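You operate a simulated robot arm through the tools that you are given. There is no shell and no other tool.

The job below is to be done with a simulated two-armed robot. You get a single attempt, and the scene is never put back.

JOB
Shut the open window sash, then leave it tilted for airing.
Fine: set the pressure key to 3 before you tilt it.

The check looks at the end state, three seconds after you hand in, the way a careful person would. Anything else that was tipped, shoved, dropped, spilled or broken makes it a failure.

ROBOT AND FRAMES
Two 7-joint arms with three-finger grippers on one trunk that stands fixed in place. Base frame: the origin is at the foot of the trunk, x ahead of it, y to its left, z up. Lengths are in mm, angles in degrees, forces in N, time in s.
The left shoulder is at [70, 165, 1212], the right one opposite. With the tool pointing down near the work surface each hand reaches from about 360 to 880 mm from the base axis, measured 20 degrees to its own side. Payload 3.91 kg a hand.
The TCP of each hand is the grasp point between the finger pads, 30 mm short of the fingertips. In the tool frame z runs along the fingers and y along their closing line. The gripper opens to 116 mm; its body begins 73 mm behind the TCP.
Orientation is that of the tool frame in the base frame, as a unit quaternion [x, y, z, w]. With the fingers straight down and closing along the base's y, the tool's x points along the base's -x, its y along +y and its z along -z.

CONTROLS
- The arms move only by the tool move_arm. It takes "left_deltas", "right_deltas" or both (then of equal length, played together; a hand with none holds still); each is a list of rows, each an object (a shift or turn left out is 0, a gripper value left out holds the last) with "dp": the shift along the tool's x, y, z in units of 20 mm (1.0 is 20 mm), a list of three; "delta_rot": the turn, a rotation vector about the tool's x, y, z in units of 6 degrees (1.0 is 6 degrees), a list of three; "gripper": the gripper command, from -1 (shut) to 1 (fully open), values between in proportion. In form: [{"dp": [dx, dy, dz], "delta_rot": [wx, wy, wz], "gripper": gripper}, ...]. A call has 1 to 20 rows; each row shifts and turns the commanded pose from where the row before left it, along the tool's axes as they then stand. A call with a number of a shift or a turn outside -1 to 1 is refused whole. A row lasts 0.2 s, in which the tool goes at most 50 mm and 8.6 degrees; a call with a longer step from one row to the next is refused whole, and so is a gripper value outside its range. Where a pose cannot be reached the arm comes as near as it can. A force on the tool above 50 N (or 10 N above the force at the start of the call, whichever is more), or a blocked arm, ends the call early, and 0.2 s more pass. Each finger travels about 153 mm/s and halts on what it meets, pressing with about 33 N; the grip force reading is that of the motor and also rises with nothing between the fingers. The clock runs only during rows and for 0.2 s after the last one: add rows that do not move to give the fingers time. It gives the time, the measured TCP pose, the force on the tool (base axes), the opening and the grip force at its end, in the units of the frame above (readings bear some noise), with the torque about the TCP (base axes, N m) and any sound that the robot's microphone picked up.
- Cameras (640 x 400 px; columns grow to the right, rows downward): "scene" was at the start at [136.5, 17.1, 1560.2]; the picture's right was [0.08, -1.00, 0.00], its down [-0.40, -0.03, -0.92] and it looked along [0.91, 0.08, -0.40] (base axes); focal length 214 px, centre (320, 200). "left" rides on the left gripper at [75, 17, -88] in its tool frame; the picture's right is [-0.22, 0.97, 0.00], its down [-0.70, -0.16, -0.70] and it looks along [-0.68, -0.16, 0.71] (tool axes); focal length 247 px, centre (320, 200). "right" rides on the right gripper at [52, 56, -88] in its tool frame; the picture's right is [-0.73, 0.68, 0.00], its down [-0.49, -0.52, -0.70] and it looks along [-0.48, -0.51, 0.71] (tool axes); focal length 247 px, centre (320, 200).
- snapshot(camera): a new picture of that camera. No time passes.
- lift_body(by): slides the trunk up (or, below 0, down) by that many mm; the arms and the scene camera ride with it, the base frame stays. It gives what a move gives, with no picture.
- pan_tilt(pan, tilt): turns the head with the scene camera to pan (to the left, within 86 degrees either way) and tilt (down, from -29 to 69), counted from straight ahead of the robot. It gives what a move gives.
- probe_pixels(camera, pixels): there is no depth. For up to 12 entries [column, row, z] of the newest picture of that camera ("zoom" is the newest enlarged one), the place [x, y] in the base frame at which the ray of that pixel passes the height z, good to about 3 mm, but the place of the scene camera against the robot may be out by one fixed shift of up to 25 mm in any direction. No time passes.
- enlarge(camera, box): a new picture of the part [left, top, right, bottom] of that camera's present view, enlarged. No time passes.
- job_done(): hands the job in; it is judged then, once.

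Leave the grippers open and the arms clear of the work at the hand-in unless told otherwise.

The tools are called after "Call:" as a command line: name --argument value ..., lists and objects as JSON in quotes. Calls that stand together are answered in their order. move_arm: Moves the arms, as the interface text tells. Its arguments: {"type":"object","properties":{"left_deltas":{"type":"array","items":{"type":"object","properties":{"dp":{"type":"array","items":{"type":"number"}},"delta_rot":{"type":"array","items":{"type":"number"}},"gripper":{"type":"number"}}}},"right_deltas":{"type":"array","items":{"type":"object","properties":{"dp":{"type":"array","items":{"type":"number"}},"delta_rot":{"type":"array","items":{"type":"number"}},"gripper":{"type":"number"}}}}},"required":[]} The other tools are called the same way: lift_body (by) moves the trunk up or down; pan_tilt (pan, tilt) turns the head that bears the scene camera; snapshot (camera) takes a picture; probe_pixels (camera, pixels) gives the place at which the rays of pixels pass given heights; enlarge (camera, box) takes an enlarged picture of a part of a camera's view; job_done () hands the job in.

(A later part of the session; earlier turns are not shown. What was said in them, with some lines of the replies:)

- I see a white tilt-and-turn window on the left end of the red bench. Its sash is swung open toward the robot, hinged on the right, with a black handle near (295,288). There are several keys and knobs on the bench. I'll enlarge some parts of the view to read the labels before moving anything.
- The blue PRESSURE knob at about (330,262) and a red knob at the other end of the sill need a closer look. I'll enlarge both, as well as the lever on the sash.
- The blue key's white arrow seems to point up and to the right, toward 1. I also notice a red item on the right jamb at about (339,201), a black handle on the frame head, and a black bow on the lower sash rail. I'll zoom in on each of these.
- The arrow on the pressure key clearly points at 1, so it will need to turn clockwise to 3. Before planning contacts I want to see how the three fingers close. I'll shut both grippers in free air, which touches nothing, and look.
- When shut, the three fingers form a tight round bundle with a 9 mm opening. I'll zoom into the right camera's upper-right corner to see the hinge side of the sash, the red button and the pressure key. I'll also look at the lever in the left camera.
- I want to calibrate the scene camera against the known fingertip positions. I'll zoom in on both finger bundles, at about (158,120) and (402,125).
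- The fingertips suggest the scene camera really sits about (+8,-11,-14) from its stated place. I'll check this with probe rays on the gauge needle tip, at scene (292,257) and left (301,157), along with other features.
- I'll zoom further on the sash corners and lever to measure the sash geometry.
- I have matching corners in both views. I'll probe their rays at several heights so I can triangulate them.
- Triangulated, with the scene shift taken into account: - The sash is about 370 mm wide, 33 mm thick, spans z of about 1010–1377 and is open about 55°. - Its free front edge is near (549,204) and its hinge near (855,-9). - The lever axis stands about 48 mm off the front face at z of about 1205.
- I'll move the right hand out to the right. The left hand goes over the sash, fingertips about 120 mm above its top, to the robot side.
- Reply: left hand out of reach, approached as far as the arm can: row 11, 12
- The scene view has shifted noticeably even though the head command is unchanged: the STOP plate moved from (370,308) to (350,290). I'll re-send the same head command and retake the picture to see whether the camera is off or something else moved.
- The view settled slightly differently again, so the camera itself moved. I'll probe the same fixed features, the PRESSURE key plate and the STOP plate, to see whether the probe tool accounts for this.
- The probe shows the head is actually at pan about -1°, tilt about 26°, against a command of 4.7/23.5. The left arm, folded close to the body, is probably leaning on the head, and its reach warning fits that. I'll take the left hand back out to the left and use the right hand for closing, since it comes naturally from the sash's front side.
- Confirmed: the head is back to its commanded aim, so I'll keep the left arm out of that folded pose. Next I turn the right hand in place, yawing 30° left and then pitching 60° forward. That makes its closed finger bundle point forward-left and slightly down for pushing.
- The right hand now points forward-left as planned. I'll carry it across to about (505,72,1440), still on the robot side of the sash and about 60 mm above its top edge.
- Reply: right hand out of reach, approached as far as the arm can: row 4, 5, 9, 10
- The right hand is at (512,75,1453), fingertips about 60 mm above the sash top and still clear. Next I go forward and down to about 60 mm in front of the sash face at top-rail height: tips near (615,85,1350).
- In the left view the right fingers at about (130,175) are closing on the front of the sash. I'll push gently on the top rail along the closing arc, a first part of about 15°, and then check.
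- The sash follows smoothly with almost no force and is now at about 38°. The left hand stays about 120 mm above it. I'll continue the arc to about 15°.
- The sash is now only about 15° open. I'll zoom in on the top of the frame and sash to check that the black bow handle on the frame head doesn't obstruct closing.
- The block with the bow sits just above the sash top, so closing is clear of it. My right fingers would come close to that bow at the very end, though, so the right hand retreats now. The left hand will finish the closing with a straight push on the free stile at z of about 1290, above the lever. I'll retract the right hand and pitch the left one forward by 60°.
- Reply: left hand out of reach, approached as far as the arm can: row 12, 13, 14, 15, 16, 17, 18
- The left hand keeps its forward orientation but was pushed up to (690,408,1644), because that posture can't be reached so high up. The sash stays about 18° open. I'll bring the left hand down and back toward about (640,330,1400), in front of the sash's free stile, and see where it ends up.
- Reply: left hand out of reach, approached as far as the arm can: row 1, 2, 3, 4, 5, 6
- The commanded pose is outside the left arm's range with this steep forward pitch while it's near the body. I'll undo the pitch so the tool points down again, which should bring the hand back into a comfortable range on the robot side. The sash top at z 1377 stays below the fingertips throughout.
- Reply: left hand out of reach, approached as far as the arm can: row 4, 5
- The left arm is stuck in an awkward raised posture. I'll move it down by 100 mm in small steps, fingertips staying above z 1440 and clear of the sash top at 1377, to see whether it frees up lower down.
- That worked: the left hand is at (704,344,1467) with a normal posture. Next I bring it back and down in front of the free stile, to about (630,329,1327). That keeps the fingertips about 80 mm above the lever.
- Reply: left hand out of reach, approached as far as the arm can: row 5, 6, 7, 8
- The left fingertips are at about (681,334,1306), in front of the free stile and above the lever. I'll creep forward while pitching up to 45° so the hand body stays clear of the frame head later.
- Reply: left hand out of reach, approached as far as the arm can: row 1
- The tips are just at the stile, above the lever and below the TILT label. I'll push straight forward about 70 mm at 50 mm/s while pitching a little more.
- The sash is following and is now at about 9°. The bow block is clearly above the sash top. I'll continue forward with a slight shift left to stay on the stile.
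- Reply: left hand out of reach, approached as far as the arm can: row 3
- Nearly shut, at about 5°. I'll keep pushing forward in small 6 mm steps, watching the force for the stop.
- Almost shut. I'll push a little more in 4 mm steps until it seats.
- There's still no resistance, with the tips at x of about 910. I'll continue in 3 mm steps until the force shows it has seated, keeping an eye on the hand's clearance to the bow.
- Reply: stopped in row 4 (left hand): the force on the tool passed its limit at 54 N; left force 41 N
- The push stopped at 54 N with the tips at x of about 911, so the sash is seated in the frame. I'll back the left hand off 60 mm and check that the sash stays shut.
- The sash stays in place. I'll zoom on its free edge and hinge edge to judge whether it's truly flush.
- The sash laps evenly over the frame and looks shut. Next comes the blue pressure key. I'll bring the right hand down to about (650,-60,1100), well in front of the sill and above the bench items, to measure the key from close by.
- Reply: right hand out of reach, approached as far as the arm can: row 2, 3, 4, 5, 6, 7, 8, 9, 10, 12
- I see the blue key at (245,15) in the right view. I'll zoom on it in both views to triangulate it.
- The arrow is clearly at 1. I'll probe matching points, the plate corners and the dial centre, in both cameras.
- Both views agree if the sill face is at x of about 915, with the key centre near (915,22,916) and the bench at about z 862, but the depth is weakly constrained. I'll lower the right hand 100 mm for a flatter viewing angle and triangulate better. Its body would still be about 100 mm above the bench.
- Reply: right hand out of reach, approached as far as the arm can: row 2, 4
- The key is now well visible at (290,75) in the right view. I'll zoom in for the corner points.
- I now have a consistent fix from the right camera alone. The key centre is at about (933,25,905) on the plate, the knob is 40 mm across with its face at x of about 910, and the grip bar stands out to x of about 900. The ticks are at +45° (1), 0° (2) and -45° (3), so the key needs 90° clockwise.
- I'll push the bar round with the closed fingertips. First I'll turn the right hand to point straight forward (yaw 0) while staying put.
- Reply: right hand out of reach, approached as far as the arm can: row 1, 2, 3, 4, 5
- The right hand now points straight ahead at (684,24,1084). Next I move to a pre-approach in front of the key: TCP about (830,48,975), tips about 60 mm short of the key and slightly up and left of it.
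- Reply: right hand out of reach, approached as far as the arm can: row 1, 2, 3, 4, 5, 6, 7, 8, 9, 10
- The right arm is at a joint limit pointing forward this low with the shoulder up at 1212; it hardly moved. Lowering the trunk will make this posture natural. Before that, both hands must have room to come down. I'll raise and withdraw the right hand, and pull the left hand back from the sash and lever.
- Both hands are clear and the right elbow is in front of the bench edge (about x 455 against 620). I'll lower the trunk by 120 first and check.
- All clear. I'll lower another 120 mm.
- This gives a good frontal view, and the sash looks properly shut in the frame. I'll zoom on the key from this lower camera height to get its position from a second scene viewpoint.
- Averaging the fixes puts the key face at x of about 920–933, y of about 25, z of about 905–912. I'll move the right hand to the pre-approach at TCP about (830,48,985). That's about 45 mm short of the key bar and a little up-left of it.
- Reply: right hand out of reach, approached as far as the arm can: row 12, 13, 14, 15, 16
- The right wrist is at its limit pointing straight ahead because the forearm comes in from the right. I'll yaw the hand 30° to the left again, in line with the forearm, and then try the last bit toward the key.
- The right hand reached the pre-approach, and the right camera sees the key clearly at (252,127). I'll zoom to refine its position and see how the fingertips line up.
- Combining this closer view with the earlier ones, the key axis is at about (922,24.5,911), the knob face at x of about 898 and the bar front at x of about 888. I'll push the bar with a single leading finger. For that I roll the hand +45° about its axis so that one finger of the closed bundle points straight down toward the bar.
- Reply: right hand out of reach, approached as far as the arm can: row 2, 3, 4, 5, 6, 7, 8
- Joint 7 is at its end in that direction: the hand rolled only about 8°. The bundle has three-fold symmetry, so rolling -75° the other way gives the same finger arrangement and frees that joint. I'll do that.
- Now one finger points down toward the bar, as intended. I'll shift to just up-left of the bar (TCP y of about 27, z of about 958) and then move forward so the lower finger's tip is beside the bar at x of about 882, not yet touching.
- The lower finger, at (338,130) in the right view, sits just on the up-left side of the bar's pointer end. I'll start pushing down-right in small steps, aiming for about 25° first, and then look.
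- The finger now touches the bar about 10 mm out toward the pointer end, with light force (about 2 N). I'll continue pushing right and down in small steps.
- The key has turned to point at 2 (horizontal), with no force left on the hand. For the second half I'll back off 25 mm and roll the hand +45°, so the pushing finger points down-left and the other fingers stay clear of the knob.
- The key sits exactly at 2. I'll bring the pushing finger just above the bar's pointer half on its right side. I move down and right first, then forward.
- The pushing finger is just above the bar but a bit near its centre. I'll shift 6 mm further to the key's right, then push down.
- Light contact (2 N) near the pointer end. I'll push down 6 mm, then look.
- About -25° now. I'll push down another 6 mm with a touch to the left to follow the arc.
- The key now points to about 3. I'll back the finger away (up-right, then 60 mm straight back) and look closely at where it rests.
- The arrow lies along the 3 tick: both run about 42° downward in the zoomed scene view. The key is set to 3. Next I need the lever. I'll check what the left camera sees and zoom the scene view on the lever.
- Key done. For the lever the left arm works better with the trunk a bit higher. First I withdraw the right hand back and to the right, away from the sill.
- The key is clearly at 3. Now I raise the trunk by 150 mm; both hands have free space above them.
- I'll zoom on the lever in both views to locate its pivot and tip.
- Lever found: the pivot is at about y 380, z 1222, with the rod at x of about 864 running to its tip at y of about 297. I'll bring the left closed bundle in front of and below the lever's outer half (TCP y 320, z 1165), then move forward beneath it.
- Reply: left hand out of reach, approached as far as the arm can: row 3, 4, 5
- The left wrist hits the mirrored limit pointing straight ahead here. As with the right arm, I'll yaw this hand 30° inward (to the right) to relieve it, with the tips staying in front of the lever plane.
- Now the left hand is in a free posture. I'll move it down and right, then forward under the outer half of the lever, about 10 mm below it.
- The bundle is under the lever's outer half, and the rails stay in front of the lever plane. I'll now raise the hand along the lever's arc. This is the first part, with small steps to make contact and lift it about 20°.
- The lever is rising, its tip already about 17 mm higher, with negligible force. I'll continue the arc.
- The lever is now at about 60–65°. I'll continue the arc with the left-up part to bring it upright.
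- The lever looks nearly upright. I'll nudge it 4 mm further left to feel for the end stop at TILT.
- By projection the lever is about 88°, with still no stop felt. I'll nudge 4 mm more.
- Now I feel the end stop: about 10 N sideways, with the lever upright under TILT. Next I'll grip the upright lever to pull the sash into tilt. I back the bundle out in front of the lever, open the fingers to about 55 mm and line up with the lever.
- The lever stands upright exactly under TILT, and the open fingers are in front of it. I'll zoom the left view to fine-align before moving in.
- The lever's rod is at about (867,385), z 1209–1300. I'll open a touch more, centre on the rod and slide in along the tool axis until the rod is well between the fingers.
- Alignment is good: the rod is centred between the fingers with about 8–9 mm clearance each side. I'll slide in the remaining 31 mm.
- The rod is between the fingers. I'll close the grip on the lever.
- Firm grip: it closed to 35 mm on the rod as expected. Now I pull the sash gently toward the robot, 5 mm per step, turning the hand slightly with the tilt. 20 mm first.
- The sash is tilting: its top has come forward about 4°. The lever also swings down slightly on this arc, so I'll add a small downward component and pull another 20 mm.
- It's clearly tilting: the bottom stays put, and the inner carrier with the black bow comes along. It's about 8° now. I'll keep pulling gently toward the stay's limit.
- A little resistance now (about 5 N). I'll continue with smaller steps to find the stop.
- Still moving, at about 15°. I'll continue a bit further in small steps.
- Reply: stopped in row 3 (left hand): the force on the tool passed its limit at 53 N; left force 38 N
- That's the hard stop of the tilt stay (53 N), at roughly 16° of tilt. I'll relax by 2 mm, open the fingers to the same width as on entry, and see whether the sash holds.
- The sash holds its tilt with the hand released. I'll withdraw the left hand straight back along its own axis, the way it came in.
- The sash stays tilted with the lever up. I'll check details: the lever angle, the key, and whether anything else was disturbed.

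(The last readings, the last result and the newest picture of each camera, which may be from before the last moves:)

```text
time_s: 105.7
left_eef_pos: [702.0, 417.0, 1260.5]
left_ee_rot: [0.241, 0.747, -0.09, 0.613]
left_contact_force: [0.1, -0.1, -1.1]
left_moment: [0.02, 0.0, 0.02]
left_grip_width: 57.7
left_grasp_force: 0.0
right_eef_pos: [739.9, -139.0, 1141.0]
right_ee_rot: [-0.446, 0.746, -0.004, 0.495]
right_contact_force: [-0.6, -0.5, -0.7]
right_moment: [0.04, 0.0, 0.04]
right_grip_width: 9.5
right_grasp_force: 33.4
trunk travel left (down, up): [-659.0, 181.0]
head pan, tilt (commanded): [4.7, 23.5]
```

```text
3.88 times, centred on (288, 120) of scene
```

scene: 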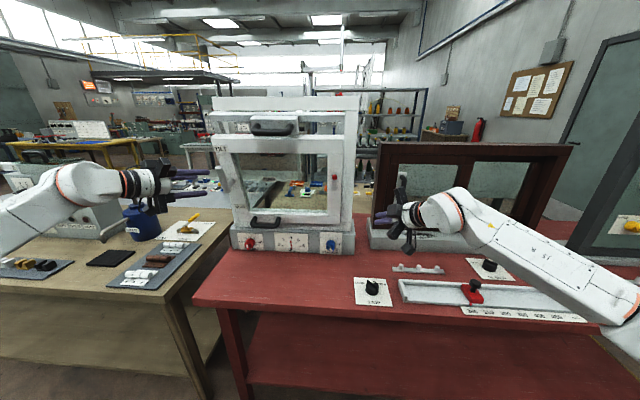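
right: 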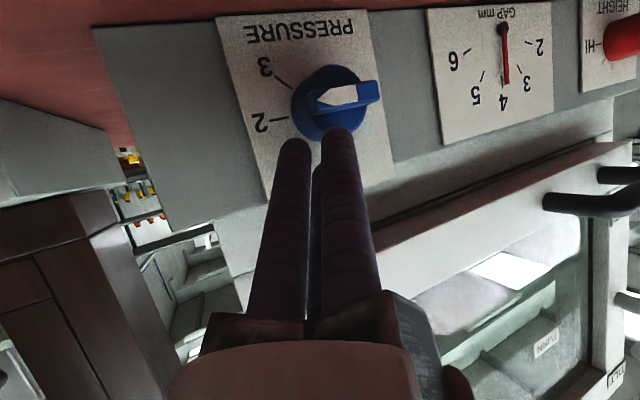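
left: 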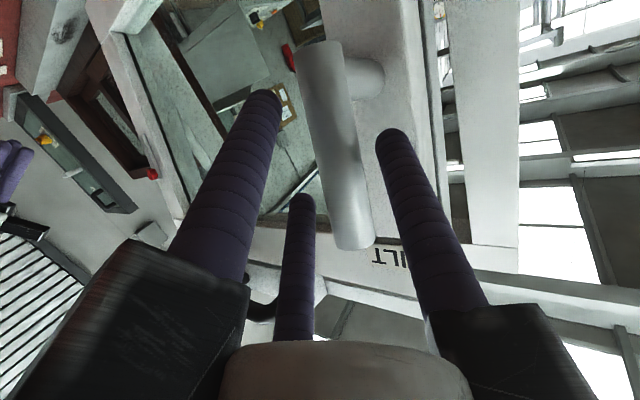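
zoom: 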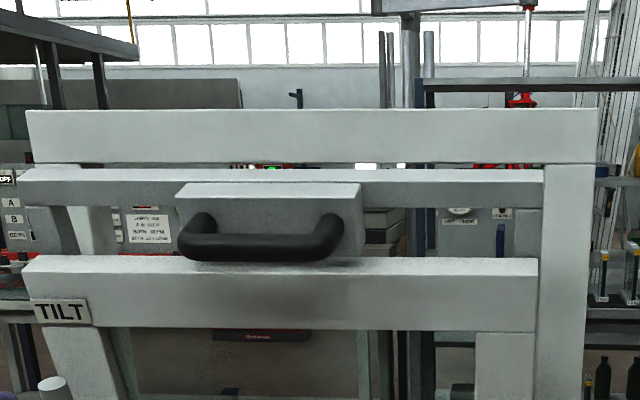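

The lever is in line with the stile under TILT, the key is at 3, and the other knobs, the gauge and the bench items are unchanged. I'll move both hands well clear, up and back, and open both grippers.

Call:
move_arm --right_deltas '[{"dp": [-0.207, -0.317, -0.938]}, {"dp": [-0.207, -0.317, -0.938]}, {"dp": [-0.207, -0.317, -0.938]}, {"dp": [-0.207, -0.317, -0.938]}, {"dp": [-0.207, -0.317, -0.938]}, {"dp": [-0.207, -0.317, -0.938]}, {"dp": [-0.207, -0.317, -0.938]}, {"dp": [-0.207, -0.317, -0.938]}, {"dp": [-0.207, -0.317, -0.938]}, {"dp": [-0.207, -0.317, -0.938]}, {"dp": [-0.207, -0.317, -0.938], "gripper": 1}, {"gripper": 1}, {"gripper": 1}, {"gripper": 1}]' --left_deltas '[{"dp": [-0.368, 0.221, -0.308]}, {"dp": [-0.368, 0.221, -0.308]}, {"dp": [-0.368, 0.221, -0.308]}, {"dp": [-0.368, 0.221, -0.308]}, {"dp": [-0.368, 0.221, -0.308]}, {"dp": [-0.368, 0.221, -0.308]}, {"dp": [-0.368, 0.221, -0.308]}, {"dp": [-0.368, 0.221, -0.308]}, {"dp": [-0.368, 0.221, -0.308]}, {"dp": [-0.368, 0.221, -0.308]}, {"gripper": 1}, {"gripper": 1}, {"gripper": 1}, {"gripper": 1}]'

Call:
snapshot --camera "scene"

Call:
enlarge --camera "scene" --box '[200, 90, 370, 260]'

```text
time_s: 108.7
left_eef_pos: [677.4, 464.9, 1351.9]
left_ee_rot: [0.242, 0.747, -0.09, 0.613]
left_contact_force: [-0.2, 1.1, -1.1]
left_moment: [0.02, 0.03, 0.01]
left_grip_width: 116.1
left_grasp_force: 0.1
right_eef_pos: [636.3, -242.5, 1310.7]
right_ee_rot: [-0.445, 0.746, -0.004, 0.495]
right_contact_force: [0.4, 1.1, 0.2]
right_moment: [0.01, 0.01, 0.01]
right_grip_width: 116.1
right_grasp_force: 0.1
trunk travel left (down, up): [-659.0, 181.0]
head pan, tilt (commanded): [4.7, 23.5]
```

```text
taken
```

scene: 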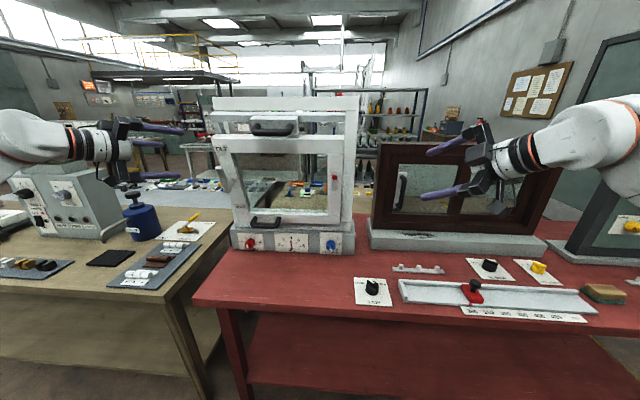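

```text
2.35 times, centred on (285, 175) of scene
```

zoom: 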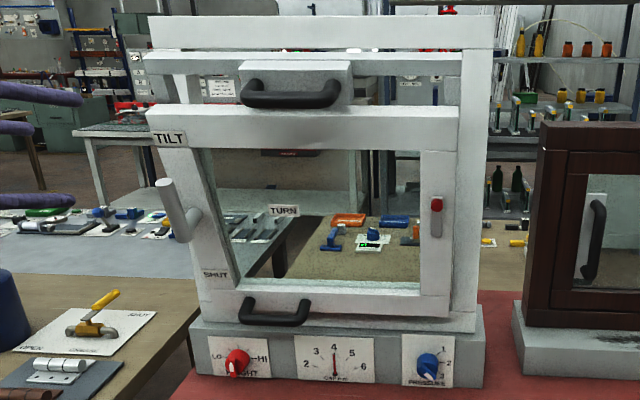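

Everything rests as intended. I'll take one last close look at the key and the lever before handing in.

Call:
enlarge --camera "scene" --box '[312, 225, 352, 260]'

Call:
enlarge --camera "scene" --box '[205, 135, 265, 215]'

```text
11.43 times, centred on (332, 242) of scene
```

zoom: 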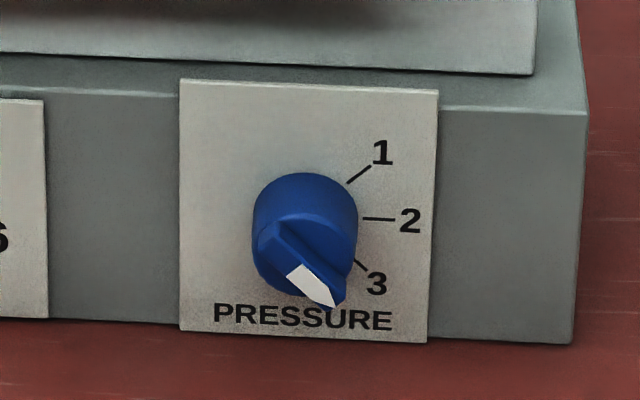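

```text
5.00 times, centred on (235, 175) of scene
```

zoom: 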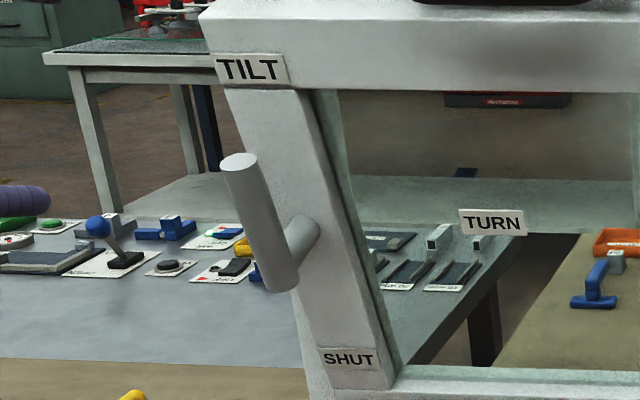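

The key's arrow is parallel to the 3 tick, the lever stands at TILT, the sash rests tilted at its stay, and both hands are clear with grippers open. I'm handing in.

Call:
job_done

```text
The job is handed in.
```

The job is handed in; I haven't seen the check's verdict. The window sash is shut and then left tilted inward against its stay, roughly 16° open at the top.

- **Shutting:** I pushed the sash into the frame until it stopped, at just over 50 N.
- **Pressure key:** I turned it from 1 to 3 before touching the lever. The arrow is parallel to the 3 tick.
- **Tilting:** I turned the lever from TURN up to its stop at TILT, without passing through SHUT. Then I pulled the sash until the stay stopped it. It stayed put after I let go.
- **Hands and surroundings:** Both hands are well clear with the grippers open. In the last pictures, the other knobs, the gap gauge and the bench items looked unchanged.

Early on, the left arm leaned against the robot's own head and pushed the camera off its aim. I backed the arm off and the camera went back to its aim.
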